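You operate a simulated robot arm through the tools that you are given. There is no shell and no other tool.

The job below is to be done with a simulated robot arm. You get a single attempt, and the scene is never put back.

TASK
Put things in order on the top of the side table. At the end: the silver paste tin stands on top of the change gear; the green ring stands where the silver paste tin stood; the white tally (marked "7") stands where the orange block stood; the orange block from the top of the side table stands where the green ring stood; whatever was shut is shut again. Leave all else as you found it, and nothing knocked over.

It is judged by the outcome, as a careful person would: the job done as asked, and still so three seconds after it is handed in. It fails if anything else is knocked over, pushed out of place, dropped, spilled or broken.

THE ROBOT
A 6-joint arm with a two-finger gripper, fixed in place. Base frame: the origin is on the floor under the middle of its stand, x ahead of it, y to its left, z up; the work surface is at about z = 0.822. Readings come in m, rad, newtons and seconds.
With the tool pointing down near the work surface it reaches from about 0.12 to 0.68 m from the base axis. Its first joint turns from -1.152 to 1.152 rad. Payload 2.45 kg.
The tool frame sits at the grasp point between the pads (the TCP): z along the fingers, y along the line on which they close. The tips reach 0.03 m beyond it. The gripper opens to 0.106 m; its body begins 0.079 m behind the TCP.
Orientation is told as [roll, pitch, yaw] about the base's x, y, z axes, in that order, counted from this pose: with the fingers straight down and closing along the base's y, the tool's x points along the base's -x, its y along +y and its z along -z.

THE INTERFACE
- The arm moves only by the tool arm_command. Its argument "rows" is a list of rows, each a list of 3 entries, a list of its own where there are three numbers: the shift along the tool's x, y, z in m, then the turn, a rotation vector about the tool's x, y, z in rad, then the finger opening in m, from 0 to 0.106. In form: [[[x, y, z], [wx, wy, wz], grip], ...]. A call has 1 to 20 rows; each row shifts and turns the commanded pose from where the row before left it, along the tool's axes as they then stand. Rows are played at 5 a second. More than 0.05 m and 0.15 rad between two rows, or a gripper value outside its range, and nothing of the call is played. Where a pose cannot be reached the arm comes as near as it can. A force on the tool above 40 N (or 10 N above the force at the start of the call, whichever is more), or a blocked arm, ends the call early, and 0.2 s more pass. The fingers move at their own pace (about 0.153 m/s each) and stop on an object; they squeeze with about 24 N. The grip force told is the motor's: it shows also when the fingers shut on nothing. Time passes only in rows, and 0.2 s behind the last, so rows that do not move let the fingers close. The reply holds the time, the measured pose of the TCP, the force on the tool along the base axes, the opening and the grip force, in the units named above and with some noise, with the torque about the TCP (base axes, N m) and any sound that the robot's microphone picked up.
- Cameras (640 x 400 px; columns grow to the right, rows downward): "scene" is fixed at [0.0742, 0.4232, 1.3937]; the picture's right is [-0.58, -0.81, 0.00], its down [-0.49, 0.35, -0.80] and it looks along [0.65, -0.46, -0.60] (base axes); focal length 342 px, centre (320, 200). "wrist" rides on the gripper at [0.076, -0.002, -0.106] in the tool frame; the picture's right is [0.02, 1.00, 0.00], its down [-0.78, 0.02, -0.62] and it looks along [-0.62, 0.01, 0.78] (tool axes); focal length 247 px, centre (320, 200). There is no depth. A picture from a camera that has moved, and an enlarged one, comes with that camera's place and axes in the base frame and with its lens. The place of the scene camera against the robot may be out by one fixed shift of up to 0.018 m in any direction.
- snapshot(camera): a new picture of that camera. The clock stands still meanwhile.
- inspect(camera, box): a new picture of the part [left, top, right, bottom] of that camera's present view, enlarged. The clock stands still meanwhile.
- hand_in(): hands the job in; it is judged then, once.

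Nothing tells you positions but the pictures and the camera data. Unless the task says otherwise, let go and move clear before handing in.

The tools are called after "Emit:" as a command line: name --argument value ..., lists and objects as JSON in quotes. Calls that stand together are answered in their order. arm_command: Moves the arm, as the interface text tells. Its arguments: {"type":"object","properties":{"rows":{"type":"array","items":{"type":"array"}}},"required":["rows"]} The other tools are called the same way: snapshot (camera) takes a picture; inspect (camera, box) takes an enlarged picture of a part of a camera's view; hand_in () hands the job in.

At the start:

```text
time_s: 0.0
tcp_pos: [0.2543, 0.2049, 1.1677]
ee_rot: [0.001, 0.001, 0.001]
ft_force: [0.3, 0.0, -0.5]
ft_torque: [0.04, 0.03, -0.03]
width: 0.1062
grip_force: 0.0
```

scene: 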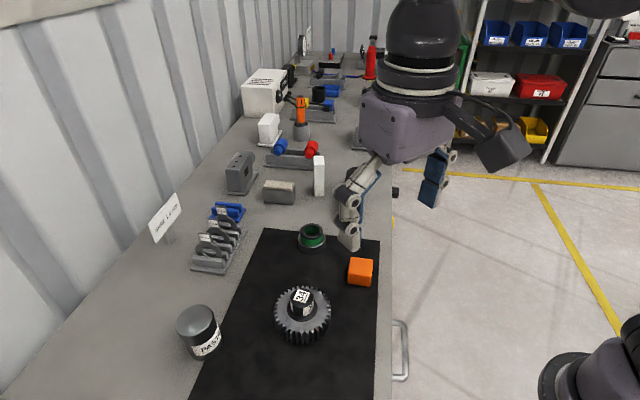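
wrist: 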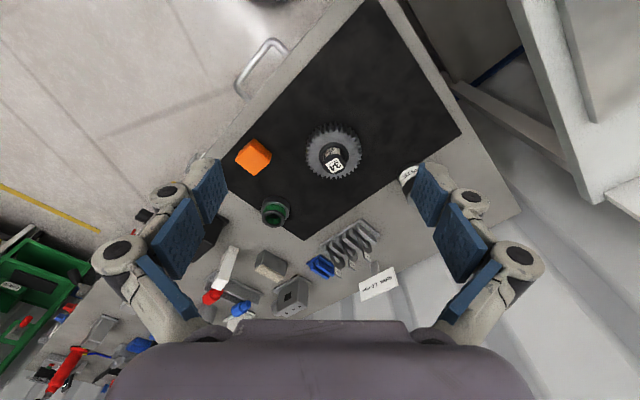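

I see a bench with a black mat carrying a gear, an orange block, a green ring, and a paste tin at the left near edge. I'll look closer before moving.

Emit:
inspect --camera "scene" --box '[160, 200, 400, 350]'

Emit:
inspect --camera "scene" --box '[220, 60, 400, 210]'

Emit:
inspect --camera "wrist" --box '[200, 100, 440, 320]'

Emit:
inspect --camera "scene" --box '[160, 280, 420, 400]'

```text
2.67 times, centred on (280, 275) of scene
camera zoom: at [0.0742, 0.4232, 1.3937], right [-0.58, -0.81, 0.0], down [-0.49, 0.35, -0.8], along [0.65, -0.46, -0.6], focal length 911 px, centre (427, 0)
```

zoom: 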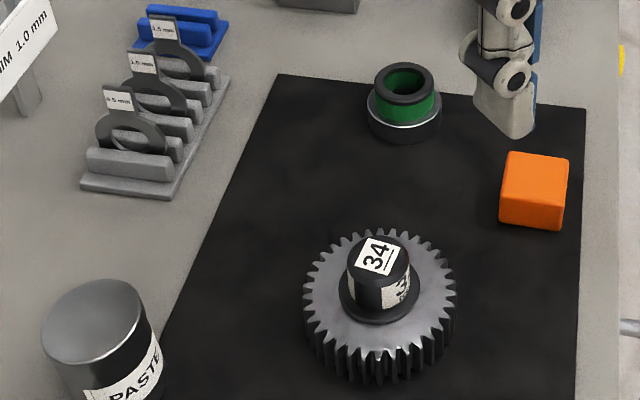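

```text
2.67 times, centred on (310, 135) of scene
camera zoom: at [0.0742, 0.4232, 1.3937], right [-0.58, -0.81, 0.0], down [-0.49, 0.35, -0.8], along [0.65, -0.46, -0.6], focal length 911 px, centre (347, 373)
```

zoom: 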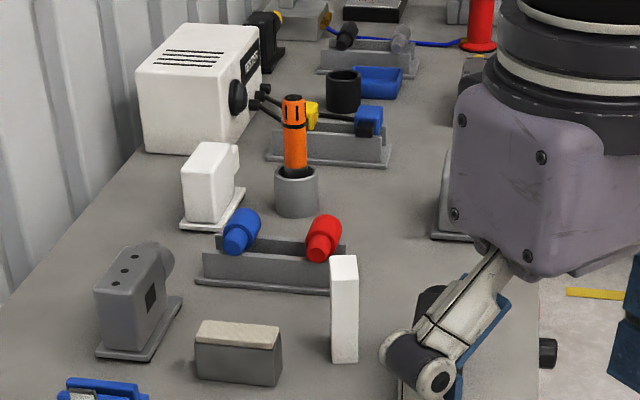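

```text
1.82 times, centred on (320, 210) of wrist
camera zoom: at [0.1784, 0.2007, 1.2736], right [-0.02, 1.0, 0.0], down [0.78, 0.02, 0.62], along [0.62, 0.01, -0.78], focal length 449 px, centre (320, 182)
```

zoom: 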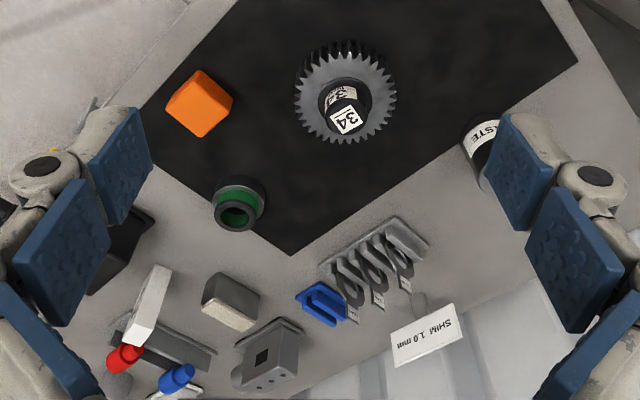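

```text
2.46 times, centred on (290, 340) of scene
camera zoom: at [0.0742, 0.4232, 1.3937], right [-0.58, -0.81, 0.0], down [-0.49, 0.35, -0.8], along [0.65, -0.46, -0.6], focal length 841 px, centre (394, -145)
```

zoom: 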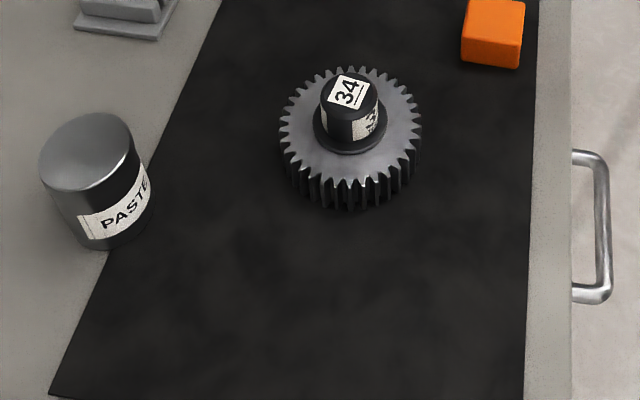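

The gear, block, ring and tin sit on or near the mat, with the bench edge at about 45° and a drawer handle at its front. No tally marked "7" is in view, so it may be in the drawer. I'll lower the wrist camera for closer views.

Emit:
arm_command --rows '[[[-0.005, 0, 0.04], [0, 0, 0], 0.106], [[-0.005, 0, 0.04], [0, 0, 0], 0.106], [[0, 0, 0.04], [0, 0, 0], 0.106], [[0, 0, 0.03], [0, 0, 0], 0.106], [[0, 0, 0], [0, 0, 0], 0.106]]'

Emit:
snapshot --camera "wrist"

Emit:
snapshot --camera "scene"

```text
time_s: 1.2
tcp_pos: [0.2635, 0.204, 1.017]
ee_rot: [0.0, 0.001, -0.002]
ft_force: [0.3, -0.2, 1.0]
ft_torque: [0.0, 0.0, 0.0]
width: 0.1061
grip_force: 0.1
```

```text
taken
camera wrist: at [0.1881, 0.2007, 1.1225], right [-0.02, 1.0, 0.0], down [0.78, 0.02, 0.62], along [0.62, 0.01, -0.78], focal length 247 px, centre (320, 200)
```

wrist: 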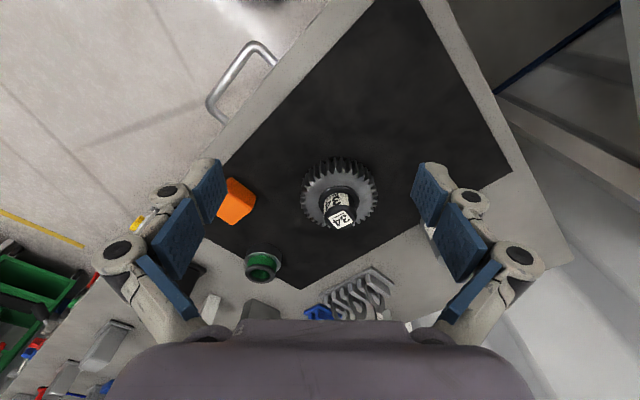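

```text
taken
```

scene: 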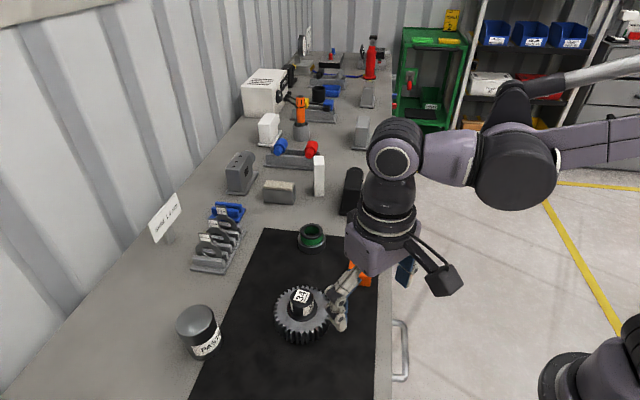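

The closer view shows the gear with a hub, and the drawer handle at the front edge. I'm zooming in on each of these for measurement.

Emit:
inspect --camera "wrist" --box '[180, 20, 310, 140]'

Emit:
inspect --camera "wrist" --box '[280, 140, 400, 250]'

Emit:
inspect --camera "scene" --box '[340, 260, 440, 400]'

Emit:
inspect --camera "scene" --box '[260, 270, 350, 350]'

```text
3.33 times, centred on (245, 80) of wrist
camera zoom: at [0.1881, 0.2007, 1.1225], right [-0.02, 1.0, 0.0], down [0.78, 0.02, 0.62], along [0.62, 0.01, -0.78], focal length 823 px, centre (570, 600)
```

zoom: 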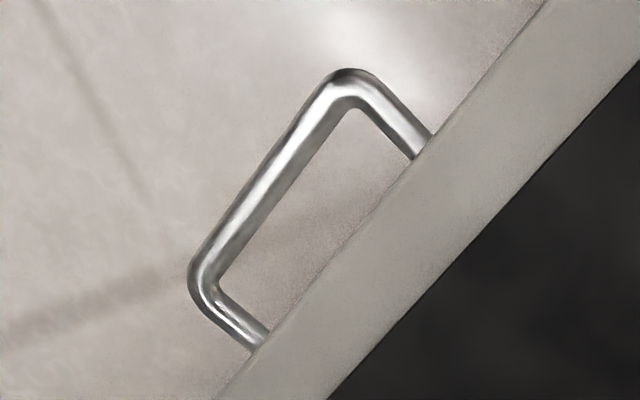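

```text
3.64 times, centred on (340, 195) of wrist
camera zoom: at [0.1881, 0.2007, 1.1225], right [-0.02, 1.0, 0.0], down [0.78, 0.02, 0.62], along [0.62, 0.01, -0.78], focal length 898 px, centre (247, 218)
```

zoom: 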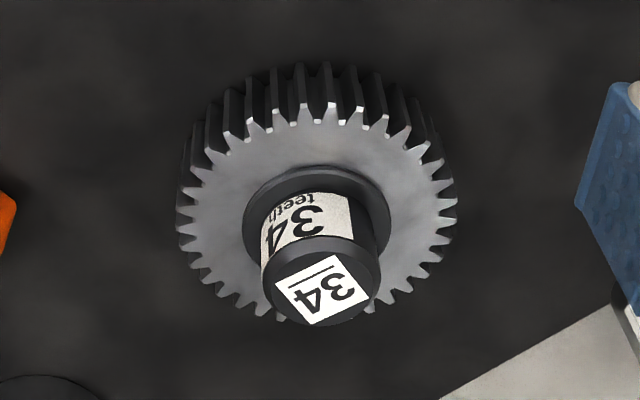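

```text
2.86 times, centred on (390, 330) of scene
camera zoom: at [0.0742, 0.4232, 1.3937], right [-0.58, -0.81, 0.0], down [-0.49, 0.35, -0.8], along [0.65, -0.46, -0.6], focal length 976 px, centre (120, -171)
```

zoom: 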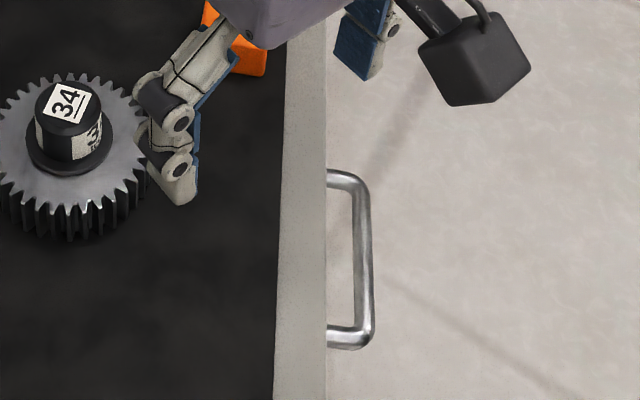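

```text
5.00 times, centred on (305, 310) of scene
camera zoom: at [0.0742, 0.4232, 1.3937], right [-0.58, -0.81, 0.0], down [-0.49, 0.35, -0.8], along [0.65, -0.46, -0.6], focal length 1708 px, centre (395, -350)
```

zoom: 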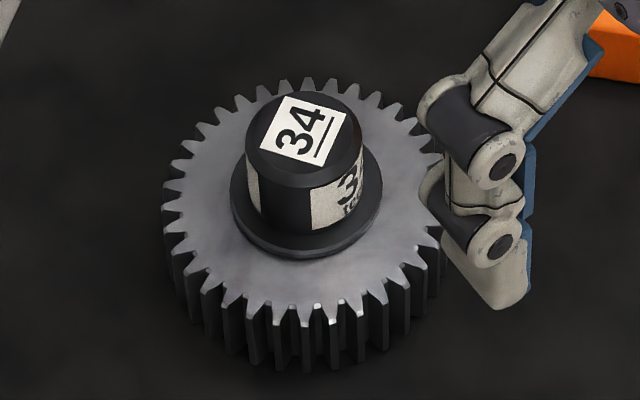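

The handle bar mid is about (0.268, 0.077, 0.744), standing about 0.033 m out from the edge. Before planning the pull, I want a look at the finger thickness.

Emit:
inspect --camera "scene" --box '[310, 180, 470, 340]'

Emit:
inspect --camera "wrist" --box '[80, 140, 260, 350]'

Emit:
inspect --camera "wrist" --box '[180, 180, 300, 300]'

```text
2.50 times, centred on (390, 260) of scene
camera zoom: at [0.0742, 0.4232, 1.3937], right [-0.58, -0.81, 0.0], down [-0.49, 0.35, -0.8], along [0.65, -0.46, -0.6], focal length 854 px, centre (145, 50)
```

zoom: 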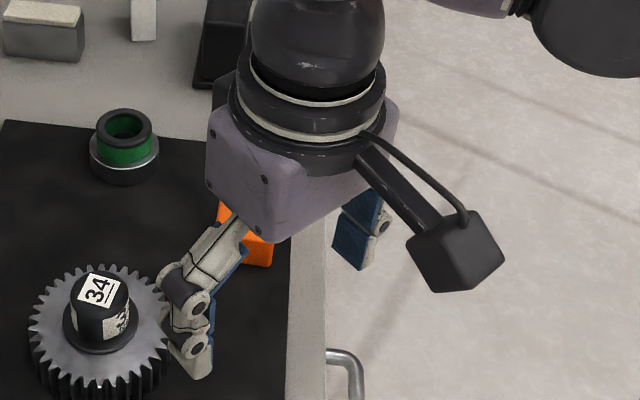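

```text
1.90 times, centred on (170, 245) of wrist
camera zoom: at [0.1881, 0.2007, 1.1225], right [-0.02, 1.0, 0.0], down [0.78, 0.02, 0.62], along [0.62, 0.01, -0.78], focal length 470 px, centre (606, 114)
```

zoom: 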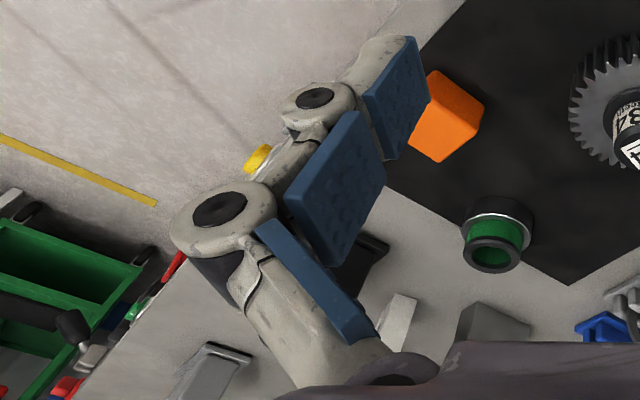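

```text
3.33 times, centred on (240, 240) of wrist
camera zoom: at [0.1881, 0.2007, 1.1225], right [-0.02, 1.0, 0.0], down [0.78, 0.02, 0.62], along [0.62, 0.01, -0.78], focal length 823 px, centre (587, 67)
```

zoom: 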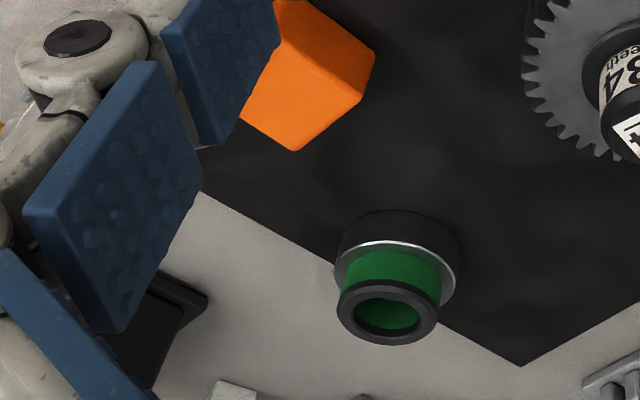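

The fingers have three hinged segments about 0.02 m thick at the knuckles, which should fit the handle gap. I'll do the tabletop moves first, starting with a closer view of the tin at about (0.45, 0.40).

Emit:
arm_command --rows '[[[-0.013, 0.04, -0.008], [0, 0, 0], 0.106], [[-0.013, 0.04, -0.008], [0, 0, 0], 0.106], [[-0.013, 0.04, -0.008], [0, 0, 0], 0.106], [[-0.013, 0.04, 0], [0, 0, 0], 0.106], [[-0.013, 0.04, 0], [0, 0, 0], 0.106], [[0, 0, 0], [0, 0, 0], 0.106]]'

Emit:
snapshot --camera "wrist"

Emit:
inspect --camera "wrist" --box '[260, 120, 400, 260]'

```text
time_s: 2.6
tcp_pos: [0.3296, 0.4037, 1.0407]
ee_rot: [-0.001, -0.002, -0.001]
ft_force: [-0.5, -1.0, 0.3]
ft_torque: [0.0, 0.02, 0.0]
width: 0.1059
grip_force: 0.0
```

```text
taken
camera wrist: at [0.2539, 0.4011, 1.1471], right [-0.02, 1.0, 0.0], down [0.78, 0.02, 0.62], along [0.62, 0.01, -0.78], focal length 247 px, centre (320, 200)
```

wrist: 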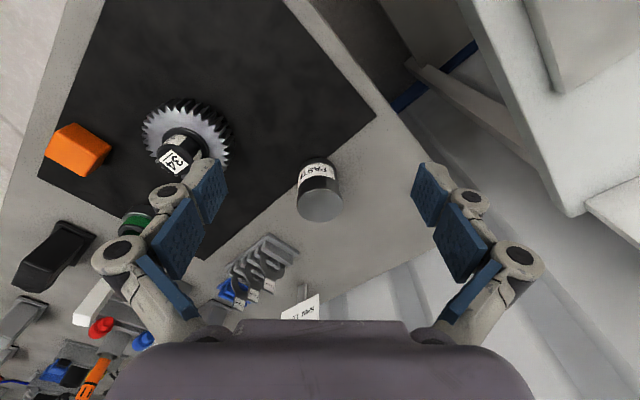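

```text
2.86 times, centred on (330, 190) of wrist
camera zoom: at [0.2539, 0.4011, 1.1471], right [-0.02, 1.0, 0.0], down [0.78, 0.02, 0.62], along [0.62, 0.01, -0.78], focal length 706 px, centre (291, 229)
```

zoom: 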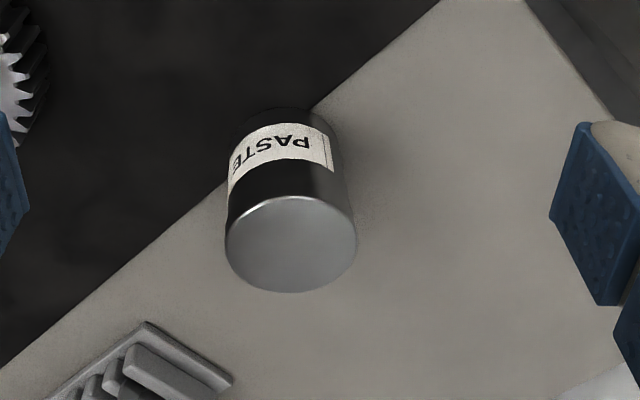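

The tin stands at about (0.460, 0.404), roughly 0.06 m across with its top at z about 0.90. Next I'll take a second view of the gear, to find its knob top, and of the ring and block.

Emit:
arm_command --rows '[[[0, -0.04, -0.01], [0, 0, 0], 0.106], [[0, -0.04, -0.01], [0, 0, 0], 0.106], [[0, -0.04, -0.01], [0, 0, 0], 0.106], [[0, -0.04, 0], [0, 0, 0], 0.106], [[0, -0.01, 0], [0, 0, 0], 0.106], [[0, 0, 0], [0, 0, 0], 0.106]]'

Emit:
snapshot --camera "wrist"

Emit:
inspect --camera "wrist" --box '[260, 100, 380, 220]'

Emit:
inspect --camera "wrist" --box '[200, 100, 320, 280]'

```text
time_s: 4.0
tcp_pos: [0.3293, 0.2342, 1.072]
ee_rot: [-0.001, 0.001, 0.0]
ft_force: [0.2, -0.5, 0.0]
ft_torque: [-0.03, 0.02, 0.01]
width: 0.1059
grip_force: 0.0
```

```text
taken
camera wrist: at [0.2532, 0.2306, 1.1783], right [-0.02, 1.0, 0.0], down [0.78, 0.02, 0.62], along [0.62, 0.01, -0.78], focal length 247 px, centre (320, 200)
```

wrist: 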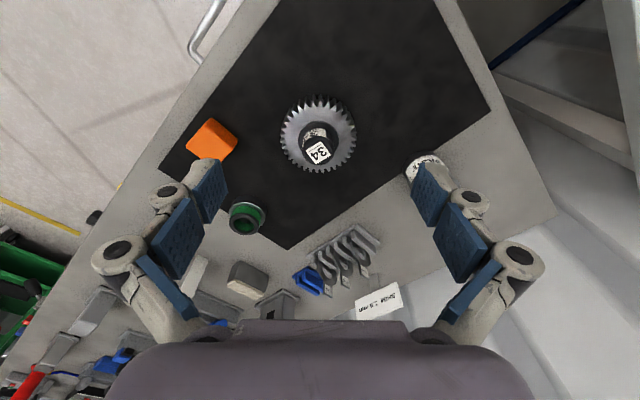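

```text
3.33 times, centred on (320, 160) of wrist
camera zoom: at [0.2532, 0.2306, 1.1783], right [-0.02, 1.0, 0.0], down [0.78, 0.02, 0.62], along [0.62, 0.01, -0.78], focal length 823 px, centre (320, 333)
```

zoom: 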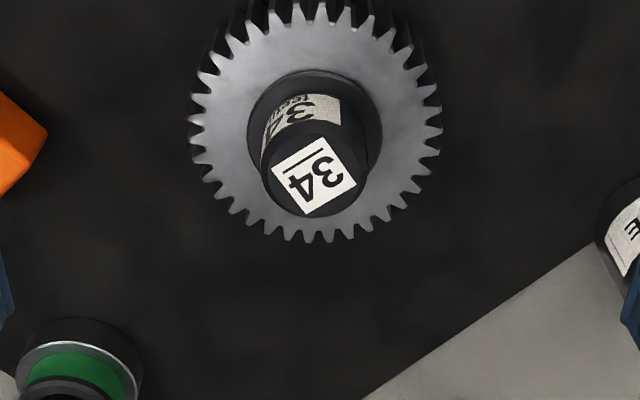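

```text
2.22 times, centred on (260, 190) of wrist
camera zoom: at [0.2532, 0.2306, 1.1783], right [-0.02, 1.0, 0.0], down [0.78, 0.02, 0.62], along [0.62, 0.01, -0.78], focal length 549 px, centre (453, 222)
```

zoom: 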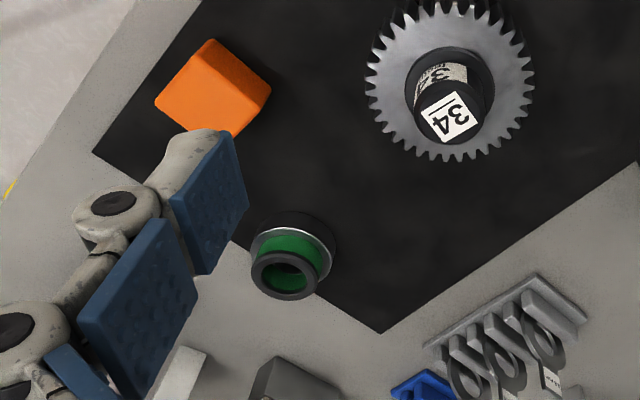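

The gear's knob top is triangulated at (0.403, 0.230, 0.892). Now I'll move above the tin at (0.460, 0.404).

Emit:
arm_command --rows '[[[-0.0261, 0.034, 0.0084], [0, 0, 0], 0.106], [[-0.0261, 0.034, 0.0084], [0, 0, 0], 0.106], [[-0.0261, 0.034, 0.0084], [0, 0, 0], 0.106], [[-0.0261, 0.034, 0.0084], [0, 0, 0], 0.106], [[-0.0261, 0.034, 0.0084], [0, 0, 0], 0.106], [[0, 0, 0], [0, 0, 0], 0.106]]'

Emit:
snapshot --camera "wrist"

Emit:
snapshot --camera "scene"

```text
time_s: 5.4
tcp_pos: [0.4602, 0.4039, 1.03]
ee_rot: [0.0, 0.001, -0.001]
ft_force: [0.1, -0.5, -0.6]
ft_torque: [0.0, 0.01, 0.0]
width: 0.1058
grip_force: 0.2
```

```text
taken
camera wrist: at [0.3838, 0.4015, 1.1358], right [-0.02, 1.0, 0.0], down [0.78, 0.02, 0.62], along [0.62, 0.01, -0.78], focal length 247 px, centre (320, 200)
```

wrist: 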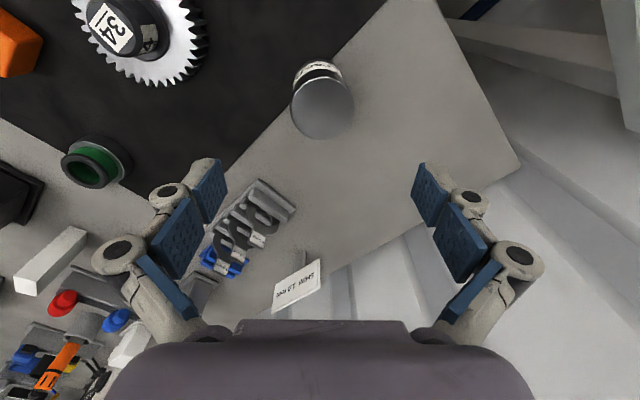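

```text
taken
```

scene: 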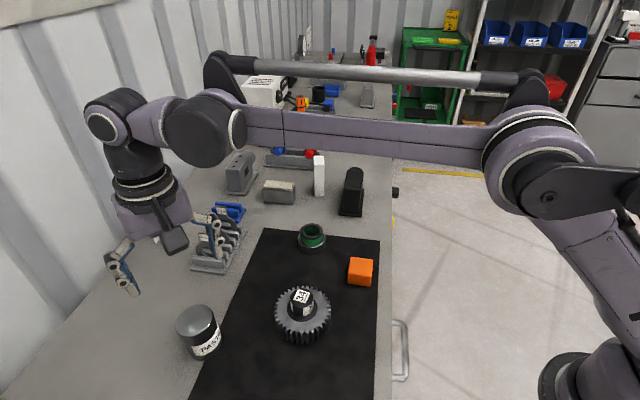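

The tin's centre checks out at (0.460, 0.404), directly under the tool. I'll descend with the fingers open around it.

Emit:
arm_command --rows '[[[0, 0, 0.03], [0, 0, 0], 0.106], [[0, 0, 0.03], [0, 0, 0], 0.106], [[0, 0, 0.03], [0, 0, 0], 0.106], [[0, 0, 0.025], [0, 0, 0], 0.106], [[0, 0, 0.025], [0, 0, 0], 0.106], [[0, 0, 0.017], [0, 0, 0], 0.106], [[0, 0, 0], [0, 0, 0], 0.106]]'

Emit:
snapshot --camera "wrist"

Emit:
inspect --camera "scene" --box '[70, 180, 310, 380]'

```text
time_s: 7.0
tcp_pos: [0.46, 0.4048, 0.872]
ee_rot: [-0.001, -0.001, 0.0]
ft_force: [0.1, 0.2, 0.7]
ft_torque: [-0.01, 0.01, -0.01]
width: 0.106
grip_force: 0.1
```

```text
taken
camera wrist: at [0.3844, 0.4015, 0.9782], right [-0.02, 1.0, 0.0], down [0.78, 0.02, 0.62], along [0.62, 0.01, -0.78], focal length 247 px, centre (320, 200)
```

wrist: 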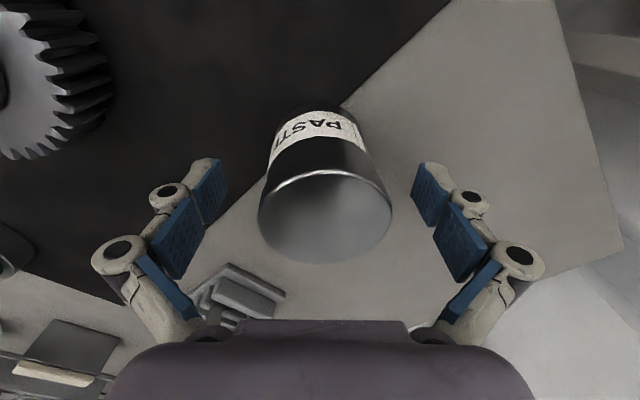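

```text
2.00 times, centred on (190, 280) of scene
camera zoom: at [0.0742, 0.4232, 1.3937], right [-0.58, -0.81, 0.0], down [-0.49, 0.35, -0.8], along [0.65, -0.46, -0.6], focal length 683 px, centre (580, 40)
```

zoom: 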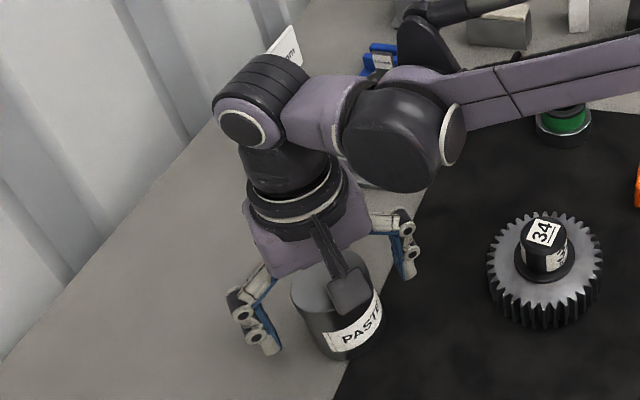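

The fingers straddle the tin symmetrically and nothing else is touched. Closing on it now.

Emit:
arm_command --rows '[[[0, 0, 0], [0, 0, 0], 0.075], [[0, 0, 0], [0, 0, 0], 0.065], [[0, 0, 0], [0, 0, 0], 0.05], [[0, 0, 0], [0, 0, 0], 0.04], [[0, 0, 0], [0, 0, 0], 0.04], [[0, 0, 0], [0, 0, 0], 0.04]]'

Emit:
snapshot --camera "wrist"

```text
time_s: 8.4
tcp_pos: [0.4606, 0.4046, 0.8715]
ee_rot: [0.0, 0.001, 0.001]
ft_force: [-0.6, -0.3, 5.7]
ft_torque: [-0.3, -0.1, 0.03]
width: 0.0616
grip_force: 23.9
```

```text
taken
camera wrist: at [0.3844, 0.4013, 0.9787], right [-0.02, 1.0, 0.0], down [0.78, 0.02, 0.62], along [0.62, 0.01, -0.78], focal length 247 px, centre (320, 200)
```

wrist: 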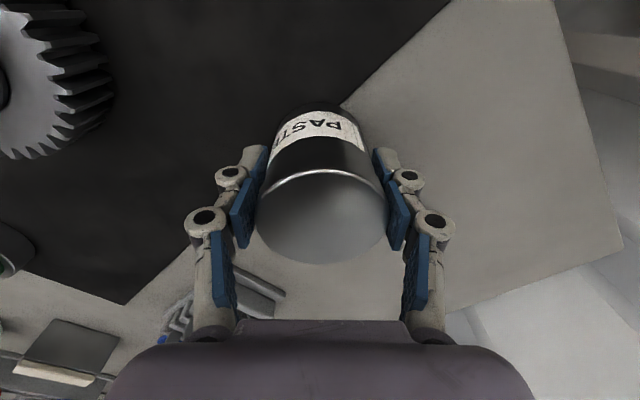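

The tin is gripped at 0.0616 m width with 24 N. Lifting gently and checking the hold.

Emit:
arm_command --rows '[[[0, 0, -0.01], [0, 0, 0], 0.04], [[0, 0, -0.02], [0, 0, 0], 0.04], [[0, 0, -0.03], [0, 0, 0], 0.04], [[0, 0, -0.04], [0, 0, 0], 0.04], [[0, 0, -0.03], [0, 0, 0], 0.04], [[0, 0, 0], [0, 0, 0], 0.04]]'

Emit:
snapshot --camera "wrist"

Emit:
snapshot --camera "scene"

```text
time_s: 9.8
tcp_pos: [0.4604, 0.405, 1.0028]
ee_rot: [-0.002, 0.001, 0.0]
ft_force: [-0.2, -0.4, -1.6]
ft_torque: [0.0, 0.0, 0.01]
width: 0.061
grip_force: 23.9
```

```text
taken
camera wrist: at [0.3845, 0.4012, 1.1098], right [-0.02, 1.0, 0.0], down [0.78, 0.02, 0.62], along [0.62, 0.01, -0.78], focal length 247 px, centre (320, 200)
```

wrist: 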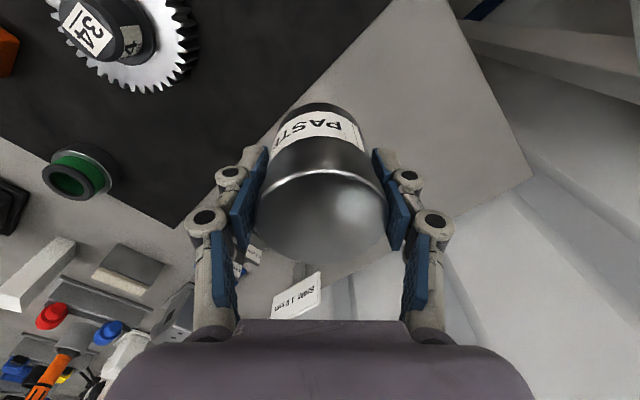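

```text
taken
```

scene: 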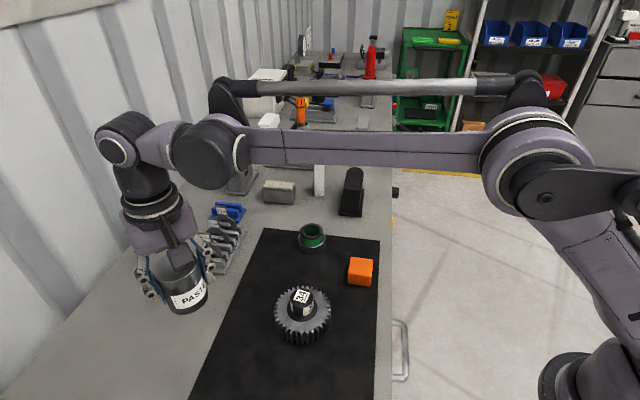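

The tin is held upright and the lift was clean. I'll carry it over the gear's knob at (0.403, 0.230), keeping height.

Emit:
arm_command --rows '[[[0.006, -0.0175, 0], [0, 0, 0], 0.04], [[0.0103, -0.0314, 0], [0, 0, 0], 0.04], [[0.0103, -0.0314, 0], [0, 0, 0], 0.04], [[0.0103, -0.0314, 0], [0, 0, 0], 0.04], [[0.0103, -0.0314, 0], [0, 0, 0], 0.04], [[0.0062, -0.0188, 0], [0, 0, 0], 0.04], [[0.004, -0.0127, 0], [0, 0, 0], 0.04], [[0, 0, 0], [0, 0, 0], 0.04]]'

Emit:
snapshot --camera "wrist"

Emit:
inspect --camera "scene" --box '[220, 190, 400, 370]'

```text
time_s: 11.6
tcp_pos: [0.4033, 0.23, 1.001]
ee_rot: [0.002, 0.001, 0.001]
ft_force: [0.2, 0.2, -1.8]
ft_torque: [0.02, -0.01, -0.02]
width: 0.0612
grip_force: 24.2
```

```text
taken
camera wrist: at [0.3275, 0.2264, 1.1083], right [-0.02, 1.0, 0.0], down [0.78, 0.02, 0.62], along [0.62, 0.01, -0.78], focal length 247 px, centre (320, 200)
```

wrist: 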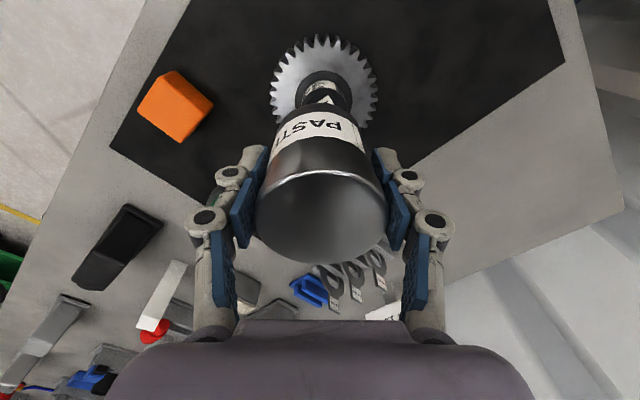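

```text
2.22 times, centred on (310, 280) of scene
camera zoom: at [0.0742, 0.4232, 1.3937], right [-0.58, -0.81, 0.0], down [-0.49, 0.35, -0.8], along [0.65, -0.46, -0.6], focal length 759 px, centre (342, 22)
```

zoom: 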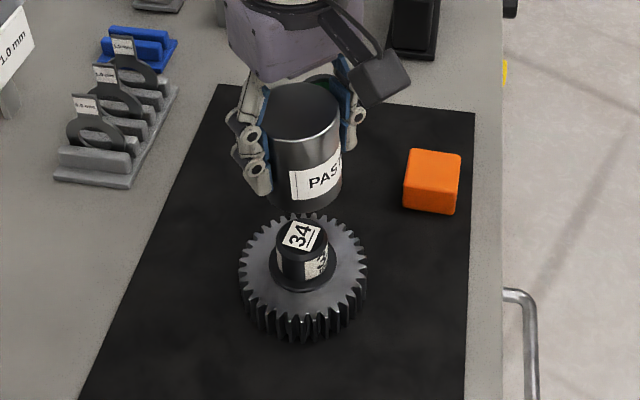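

Tin is centred over the knob in y, and the gear outline agrees with x of about 0.403. Descending slowly towards contact at TCP z of about 0.941.

Emit:
arm_command --rows '[[[0, 0, 0.02], [0, 0, 0], 0.04], [[0, 0, 0.015], [0, 0, 0], 0.04], [[0, 0, 0.01], [0, 0, 0], 0.04], [[0, 0, 0.005], [0, 0, 0], 0.04], [[0, 0, 0], [0, 0, 0], 0.04]]'

Emit:
inspect --camera "scene" --box '[240, 210, 380, 350]'

Emit:
inspect --camera "wrist" --box '[220, 20, 420, 220]'

```text
time_s: 12.8
tcp_pos: [0.4018, 0.2309, 0.9513]
ee_rot: [-0.001, 0.0, -0.001]
ft_force: [-0.8, -0.1, -1.7]
ft_torque: [-0.03, -0.03, -0.02]
width: 0.061
grip_force: 23.6
```

```text
2.86 times, centred on (310, 280) of scene
camera zoom: at [0.0742, 0.4232, 1.3937], right [-0.58, -0.81, 0.0], down [-0.49, 0.35, -0.8], along [0.65, -0.46, -0.6], focal length 976 px, centre (349, -29)
```

zoom: 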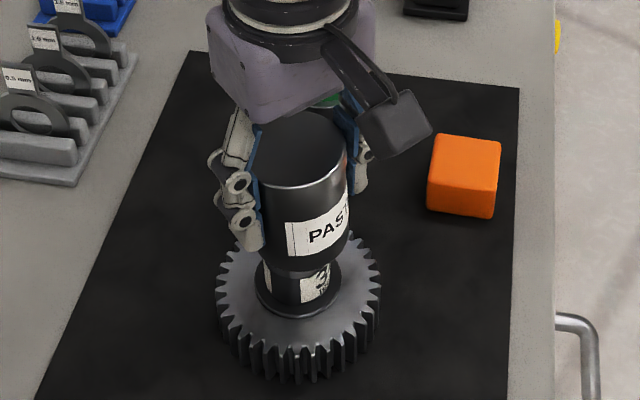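

```text
2.00 times, centred on (320, 120) of wrist
camera zoom: at [0.3266, 0.2265, 1.0586], right [-0.02, 1.0, 0.0], down [0.78, 0.02, 0.62], along [0.62, 0.01, -0.78], focal length 494 px, centre (320, 360)
```

zoom: 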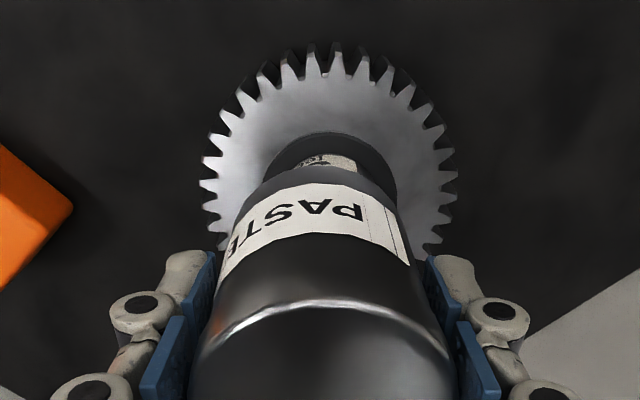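

The tin is about a centimetre above the knob, but it may be a few millimetres off-centre. I'm zooming in to check alignment before lowering.

Emit:
inspect --camera "scene" --box '[280, 230, 350, 330]'

Emit:
inspect --camera "wrist" --box '[260, 80, 390, 180]'

```text
4.00 times, centred on (315, 280) of scene
camera zoom: at [0.0742, 0.4232, 1.3937], right [-0.58, -0.81, 0.0], down [-0.49, 0.35, -0.8], along [0.65, -0.46, -0.6], focal length 1366 px, centre (340, -120)
```

zoom: 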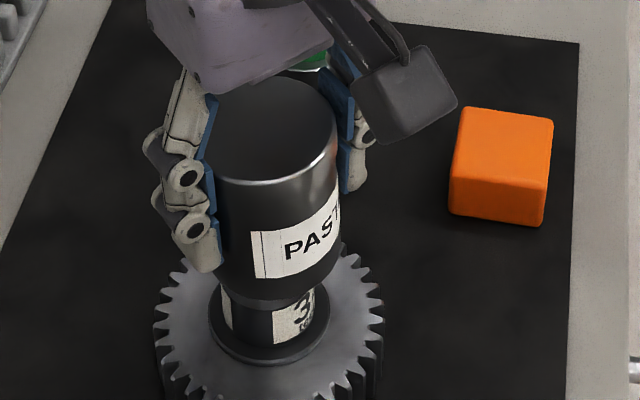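

```text
4.00 times, centred on (325, 130) of wrist
camera zoom: at [0.3266, 0.2265, 1.0586], right [-0.02, 1.0, 0.0], down [0.78, 0.02, 0.62], along [0.62, 0.01, -0.78], focal length 988 px, centre (300, 480)
```

zoom: 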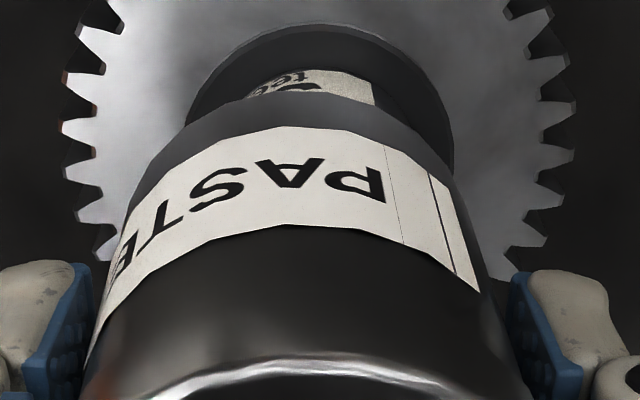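

Both views suggest the tin sits about 3–4 mm toward −y from the gear axis, and x is fine. I'll nudge it +3 mm in y, then lower in small steps until it touches.

Emit:
arm_command --rows '[[[0, 0.003, 0], [0, 0, 0], 0.04], [[0, 0, 0.003], [0, 0, 0], 0.04], [[0, 0, 0.002], [0, 0, 0], 0.04], [[0, 0, 0.001], [0, 0, 0], 0.04], [[0, 0, 0.001], [0, 0, 0], 0.04], [[0, 0, 0], [0, 0, 0], 0.04]]'

Emit:
inspect --camera "scene" --box '[280, 230, 350, 330]'

```text
time_s: 14.2
tcp_pos: [0.4022, 0.2317, 0.9447]
ee_rot: [-0.001, 0.0, 0.0]
ft_force: [0.2, 0.1, -1.1]
ft_torque: [-0.01, 0.01, -0.03]
width: 0.0611
grip_force: 24.0
```

```text
4.00 times, centred on (315, 280) of scene
camera zoom: at [0.0742, 0.4232, 1.3937], right [-0.58, -0.81, 0.0], down [-0.49, 0.35, -0.8], along [0.65, -0.46, -0.6], focal length 1366 px, centre (340, -120)
```

zoom: 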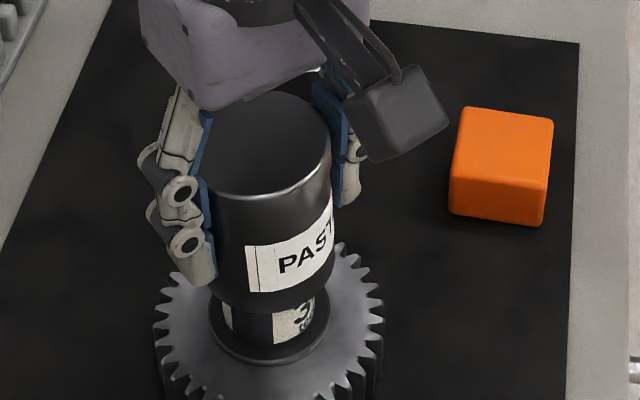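

The tin is now well centred over the knob. Continuing down in 1 mm steps to feel for contact.

Emit:
arm_command --rows '[[[0, 0, 0.001], [0, 0, 0], 0.04], [[0, 0, 0.001], [0, 0, 0], 0.04], [[0, 0, 0.001], [0, 0, 0], 0.04], [[0, 0, 0], [0, 0, 0], 0.04]]'

```text
time_s: 15.2
tcp_pos: [0.4024, 0.2326, 0.9418]
ee_rot: [0.0, 0.0, 0.001]
ft_force: [-0.2, -0.1, -1.8]
ft_torque: [0.01, -0.01, -0.01]
width: 0.061
grip_force: 23.8
```

No contact yet at TCP z 0.942. I'll go down a little more in 1 mm steps.

Emit:
arm_command --rows '[[[0, 0, 0.001], [0, 0, 0], 0.04], [[0, 0, 0.001], [0, 0, 0], 0.04], [[0, 0, 0], [0, 0, 0], 0.04]]'

Emit:
inspect --camera "scene" --box '[280, 230, 350, 330]'

```text
time_s: 16.0
tcp_pos: [0.402, 0.2312, 0.9417]
ee_rot: [-0.001, 0.002, 0.0]
ft_force: [-1.2, -1.8, 15.4]
ft_torque: [-0.03, -0.28, 0.02]
width: 0.0613
grip_force: 24.7
```

```text
4.00 times, centred on (315, 280) of scene
camera zoom: at [0.074, 0.4231, 1.3937], right [-0.58, -0.81, 0.0], down [-0.49, 0.35, -0.8], along [0.65, -0.46, -0.6], focal length 1366 px, centre (340, -120)
```

zoom: 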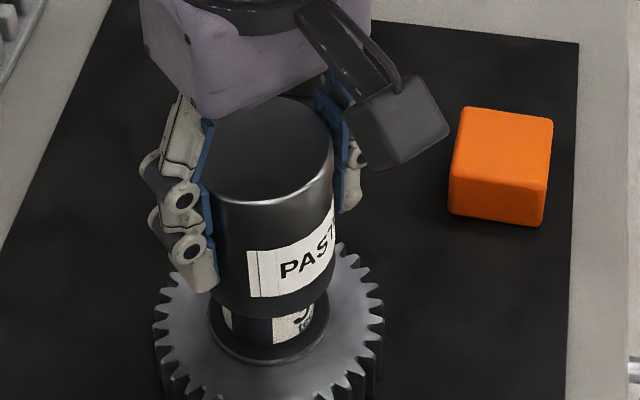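

Contact: the tin rests on the knob and presses with about 17 N. I'll ease up slightly to unload, then open the fingers.

Emit:
arm_command --rows '[[[0, 0, -0.0012], [0, 0, 0], 0.04], [[0, 0, 0], [0, 0, 0], 0.04]]'

```text
time_s: 16.6
tcp_pos: [0.4024, 0.2319, 0.9411]
ee_rot: [0.0, 0.001, 0.0]
ft_force: [0.4, -0.1, -0.4]
ft_torque: [-0.02, 0.01, 0.02]
width: 0.061
grip_force: 24.2
```

Force is near zero and the tin's weight is on the knob. Opening the fingers gradually.

Emit:
arm_command --rows '[[[0, 0, 0], [0, 0, 0], 0.064], [[0, 0, 0], [0, 0, 0], 0.068], [[0, 0, 0], [0, 0, 0], 0.08], [[0, 0, 0], [0, 0, 0], 0.1], [[0, 0, 0], [0, 0, 0], 0.1]]'

Emit:
inspect --camera "scene" --box '[260, 200, 380, 350]'

Emit:
snapshot --camera "wrist"

```text
time_s: 17.8
tcp_pos: [0.4026, 0.2315, 0.9411]
ee_rot: [-0.001, 0.0, 0.0]
ft_force: [-0.1, 0.7, -0.8]
ft_torque: [0.01, 0.02, 0.02]
width: 0.1001
grip_force: 0.1
```

```text
2.67 times, centred on (320, 275) of scene
camera zoom: at [0.0742, 0.4232, 1.3937], right [-0.58, -0.81, 0.0], down [-0.49, 0.35, -0.8], along [0.65, -0.46, -0.6], focal length 911 px, centre (320, 0)
```

zoom: 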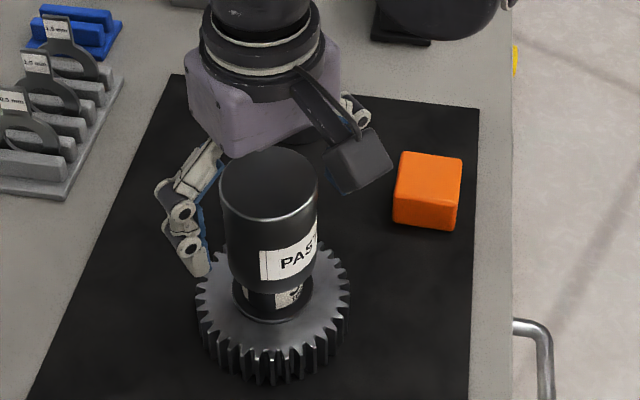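

```text
taken
camera wrist: at [0.3267, 0.2291, 1.0479], right [-0.02, 1.0, 0.0], down [0.78, 0.02, 0.62], along [0.62, 0.01, -0.78], focal length 247 px, centre (320, 200)
```

wrist: 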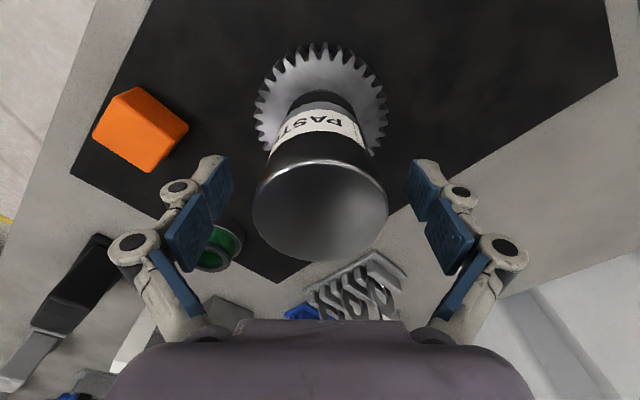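

The tin stands squarely on the knob. I'll rise straight up and clear, then move over to view the green ring and block.

Emit:
arm_command --rows '[[[0, 0, -0.01], [0, 0, 0], 0.104], [[0, 0, -0.03], [0, 0, 0], 0.106], [[0, 0, -0.04], [0, 0, 0], 0.106], [[0, 0, -0.04], [0, 0, 0], 0.106], [[0, -0.04, 0], [0, 0, 0], 0.106], [[0, -0.045, 0], [0, 0, 0], 0.106], [[-0.01, -0.045, 0.01], [0, 0, 0], 0.106], [[-0.01, 0, 0.04], [0, 0, 0], 0.106], [[-0.01, 0, 0.02], [0, 0, 0], 0.106], [[0, 0, 0], [0, 0, 0], 0.106]]'

Emit:
snapshot --camera "wrist"

Emit:
snapshot --camera "scene"

Emit:
inspect --camera "wrist" --box '[250, 100, 390, 240]'

```text
time_s: 20.0
tcp_pos: [0.4325, 0.1044, 0.9911]
ee_rot: [0.0, 0.001, 0.001]
ft_force: [-0.2, -0.3, 0.2]
ft_torque: [-0.03, 0.0, 0.04]
width: 0.106
grip_force: 0.1
```

```text
taken
camera wrist: at [0.3566, 0.1003, 1.0977], right [-0.02, 1.0, 0.0], down [0.78, 0.02, 0.62], along [0.62, 0.01, -0.78], focal length 247 px, centre (320, 200)
```

wrist: 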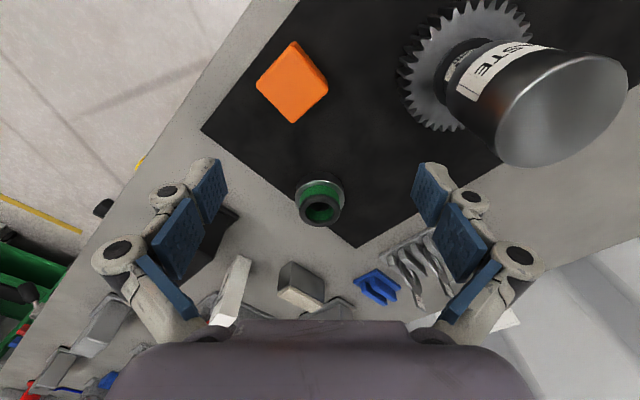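

```text
taken
```

scene: 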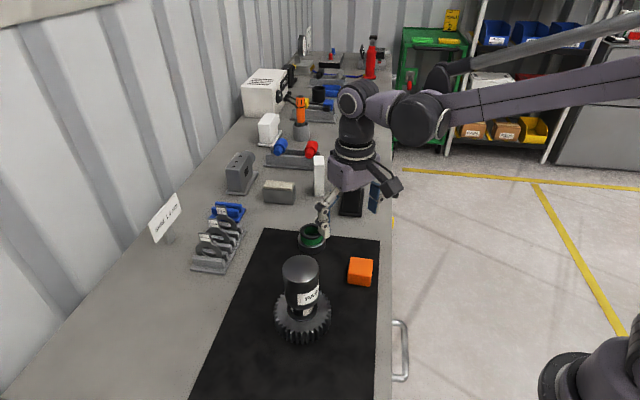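

```text
2.86 times, centred on (320, 170) of wrist
camera zoom: at [0.3566, 0.1003, 1.0977], right [-0.02, 1.0, 0.0], down [0.78, 0.02, 0.62], along [0.62, 0.01, -0.78], focal length 706 px, centre (320, 286)
```

zoom: 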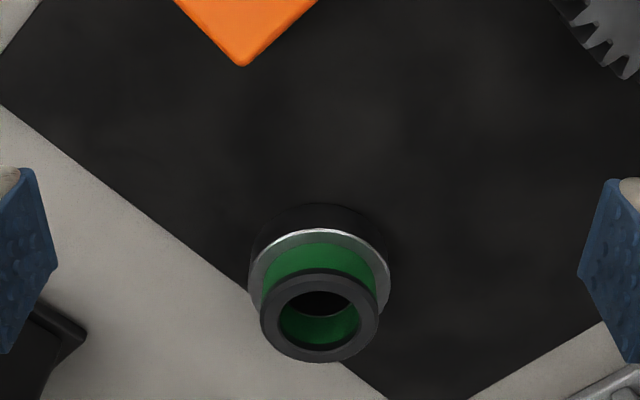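

The green ring (a flanged piece with a black lip) is at about (0.560, 0.103), with its lip about 0.053 m across and its top at z of about 0.864. I'll move above it and check before descending.

Emit:
arm_command --rows '[[[-0.032, 0, 0.005], [0, 0, 0], 0.1], [[-0.032, 0, 0.005], [0, 0, 0], 0.09], [[-0.032, 0, 0.005], [0, 0, 0], 0.09], [[-0.0315, -0.001, 0.006], [0, 0, 0], 0.09], [[0, 0, 0], [0, 0, 0], 0.09]]'

Emit:
snapshot --camera "wrist"

Emit:
inspect --camera "wrist" --box '[250, 40, 390, 180]'

Emit:
inspect --camera "scene" --box '[270, 160, 400, 290]'

```text
time_s: 21.2
tcp_pos: [0.5605, 0.1029, 0.9718]
ee_rot: [0.0, 0.0, 0.0]
ft_force: [0.1, -0.2, 0.2]
ft_torque: [0.0, -0.04, 0.02]
width: 0.09
grip_force: 0.0
```

```text
taken
camera wrist: at [0.4845, 0.0985, 1.0782], right [-0.02, 1.0, 0.0], down [0.78, 0.02, 0.62], along [0.62, 0.01, -0.78], focal length 247 px, centre (320, 200)
```

wrist: 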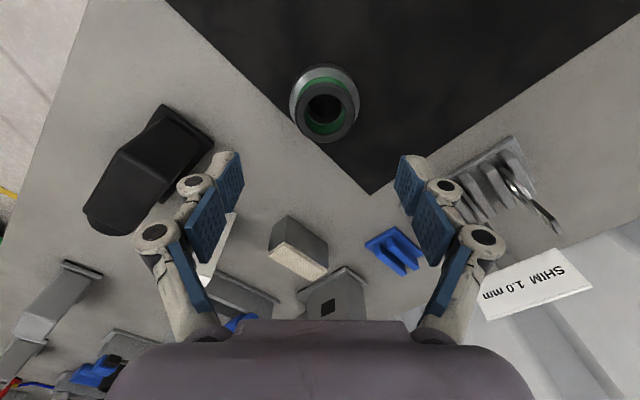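

```text
2.86 times, centred on (320, 110) of wrist
camera zoom: at [0.4845, 0.0985, 1.0782], right [-0.02, 1.0, 0.0], down [0.78, 0.02, 0.62], along [0.62, 0.01, -0.78], focal length 706 px, centre (320, 457)
```

zoom: 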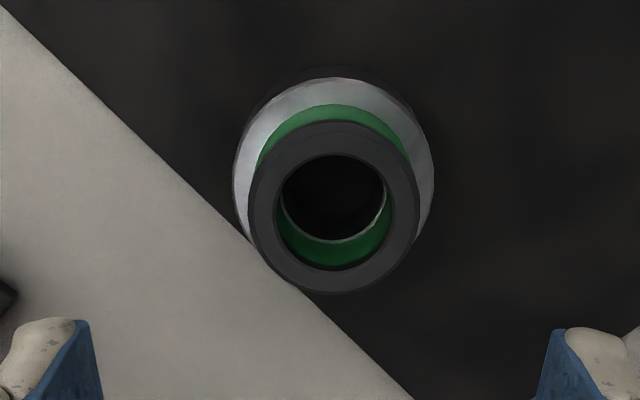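

```text
3.08 times, centred on (335, 225) of scene
camera zoom: at [0.0742, 0.4232, 1.3937], right [-0.58, -0.81, 0.0], down [-0.49, 0.35, -0.8], along [0.65, -0.46, -0.6], focal length 1051 px, centre (274, 123)
```

zoom: 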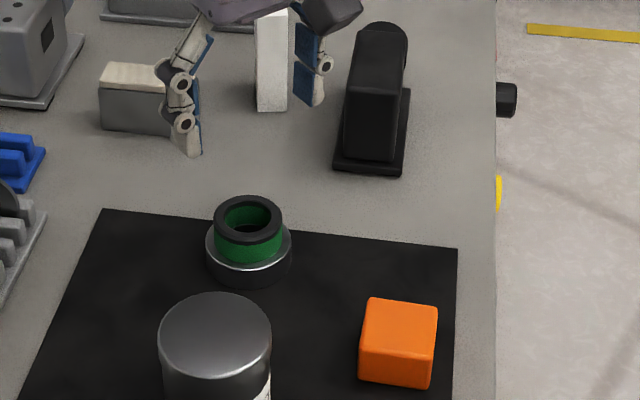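

The ring is centred under the tool and the finger paths are clear. I'll descend so the tips sit just above the flange, and close on the lip.

Emit:
arm_command --rows '[[[0, 0, 0.03], [0, 0, 0], 0.09], [[0, 0, 0.025], [0, 0, 0], 0.09], [[0, 0, 0.025], [0, 0, 0], 0.09], [[0, 0, 0.016], [0, 0, 0], 0.09], [[0, 0, 0], [0, 0, 0], 0.09], [[0, 0, 0], [0, 0, 0], 0.07], [[0, 0, 0], [0, 0, 0], 0.06], [[0, 0, 0], [0, 0, 0], 0.05], [[0, 0, 0], [0, 0, 0], 0.035], [[0, 0, 0], [0, 0, 0], 0.03], [[0, 0, 0], [0, 0, 0], 0.03]]'

Emit:
snapshot --camera "wrist"

Emit:
inspect --camera "scene" --box '[270, 160, 400, 290]'

```text
time_s: 23.6
tcp_pos: [0.5598, 0.1015, 0.8743]
ee_rot: [0.002, 0.001, 0.001]
ft_force: [-0.5, 6.6, 3.3]
ft_torque: [0.19, 0.05, -0.03]
width: 0.0516
grip_force: 23.9
```

```text
taken
camera wrist: at [0.4835, 0.0983, 0.9814], right [-0.02, 1.0, 0.0], down [0.78, 0.02, 0.62], along [0.62, 0.01, -0.78], focal length 247 px, centre (320, 200)
```

wrist: 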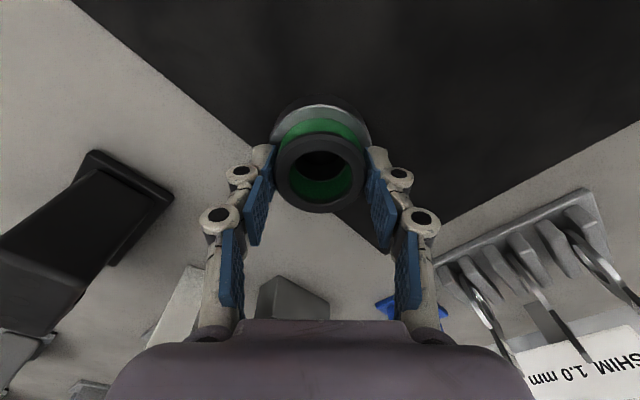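

```text
3.08 times, centred on (335, 225) of scene
camera zoom: at [0.0741, 0.4234, 1.3936], right [-0.58, -0.81, 0.0], down [-0.49, 0.35, -0.8], along [0.65, -0.46, -0.6], focal length 1051 px, centre (274, 123)
```

zoom: 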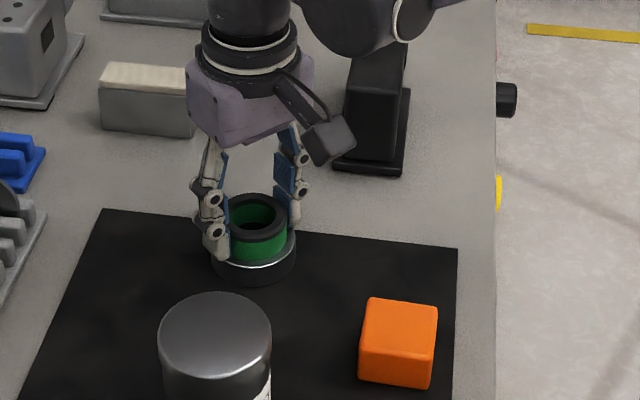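

The ring is gripped at the lip (0.0516 m); closing shifted it about 4 mm, so I've learned that the true y is about 2 mm more than the wrist camera suggests. Lifting gently to see whether the flange comes along.

Emit:
arm_command --rows '[[[0, 0, -0.01], [0, 0, 0], 0.03], [[0, 0, -0.02], [0, 0, 0], 0.03], [[0, 0, -0.03], [0, 0, 0], 0.03], [[0, 0, 0], [0, 0, 0], 0.03]]'

Emit:
snapshot --camera "wrist"

Emit:
inspect --camera "scene" --box '[270, 160, 400, 290]'

```text
time_s: 24.6
tcp_pos: [0.5596, 0.1013, 0.9356]
ee_rot: [0.0, 0.0, 0.0]
ft_force: [-0.7, 1.9, -3.7]
ft_torque: [-0.01, -0.04, 0.0]
width: 0.0514
grip_force: 24.2
```

```text
taken
camera wrist: at [0.4836, 0.0981, 1.0415], right [-0.02, 1.0, 0.0], down [0.78, 0.02, 0.62], along [0.62, 0.01, -0.78], focal length 247 px, centre (320, 200)
```

wrist: 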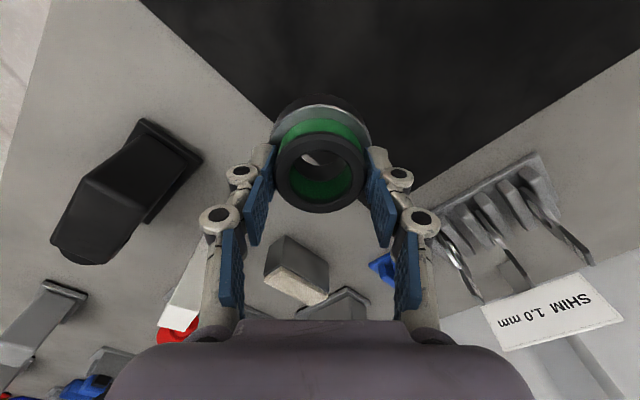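

```text
3.08 times, centred on (335, 225) of scene
camera zoom: at [0.0743, 0.4232, 1.3937], right [-0.58, -0.81, 0.0], down [-0.49, 0.35, -0.8], along [0.65, -0.46, -0.6], focal length 1051 px, centre (274, 123)
```

zoom: 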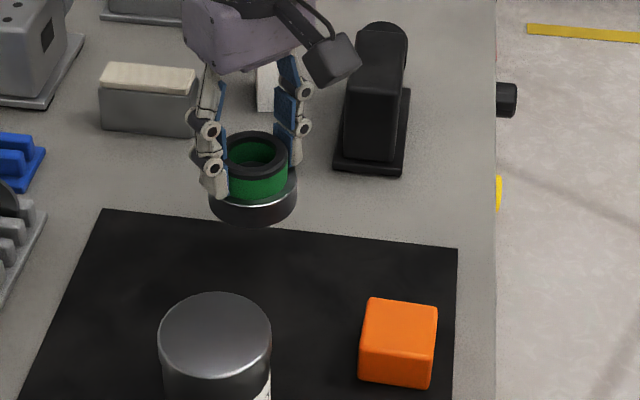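

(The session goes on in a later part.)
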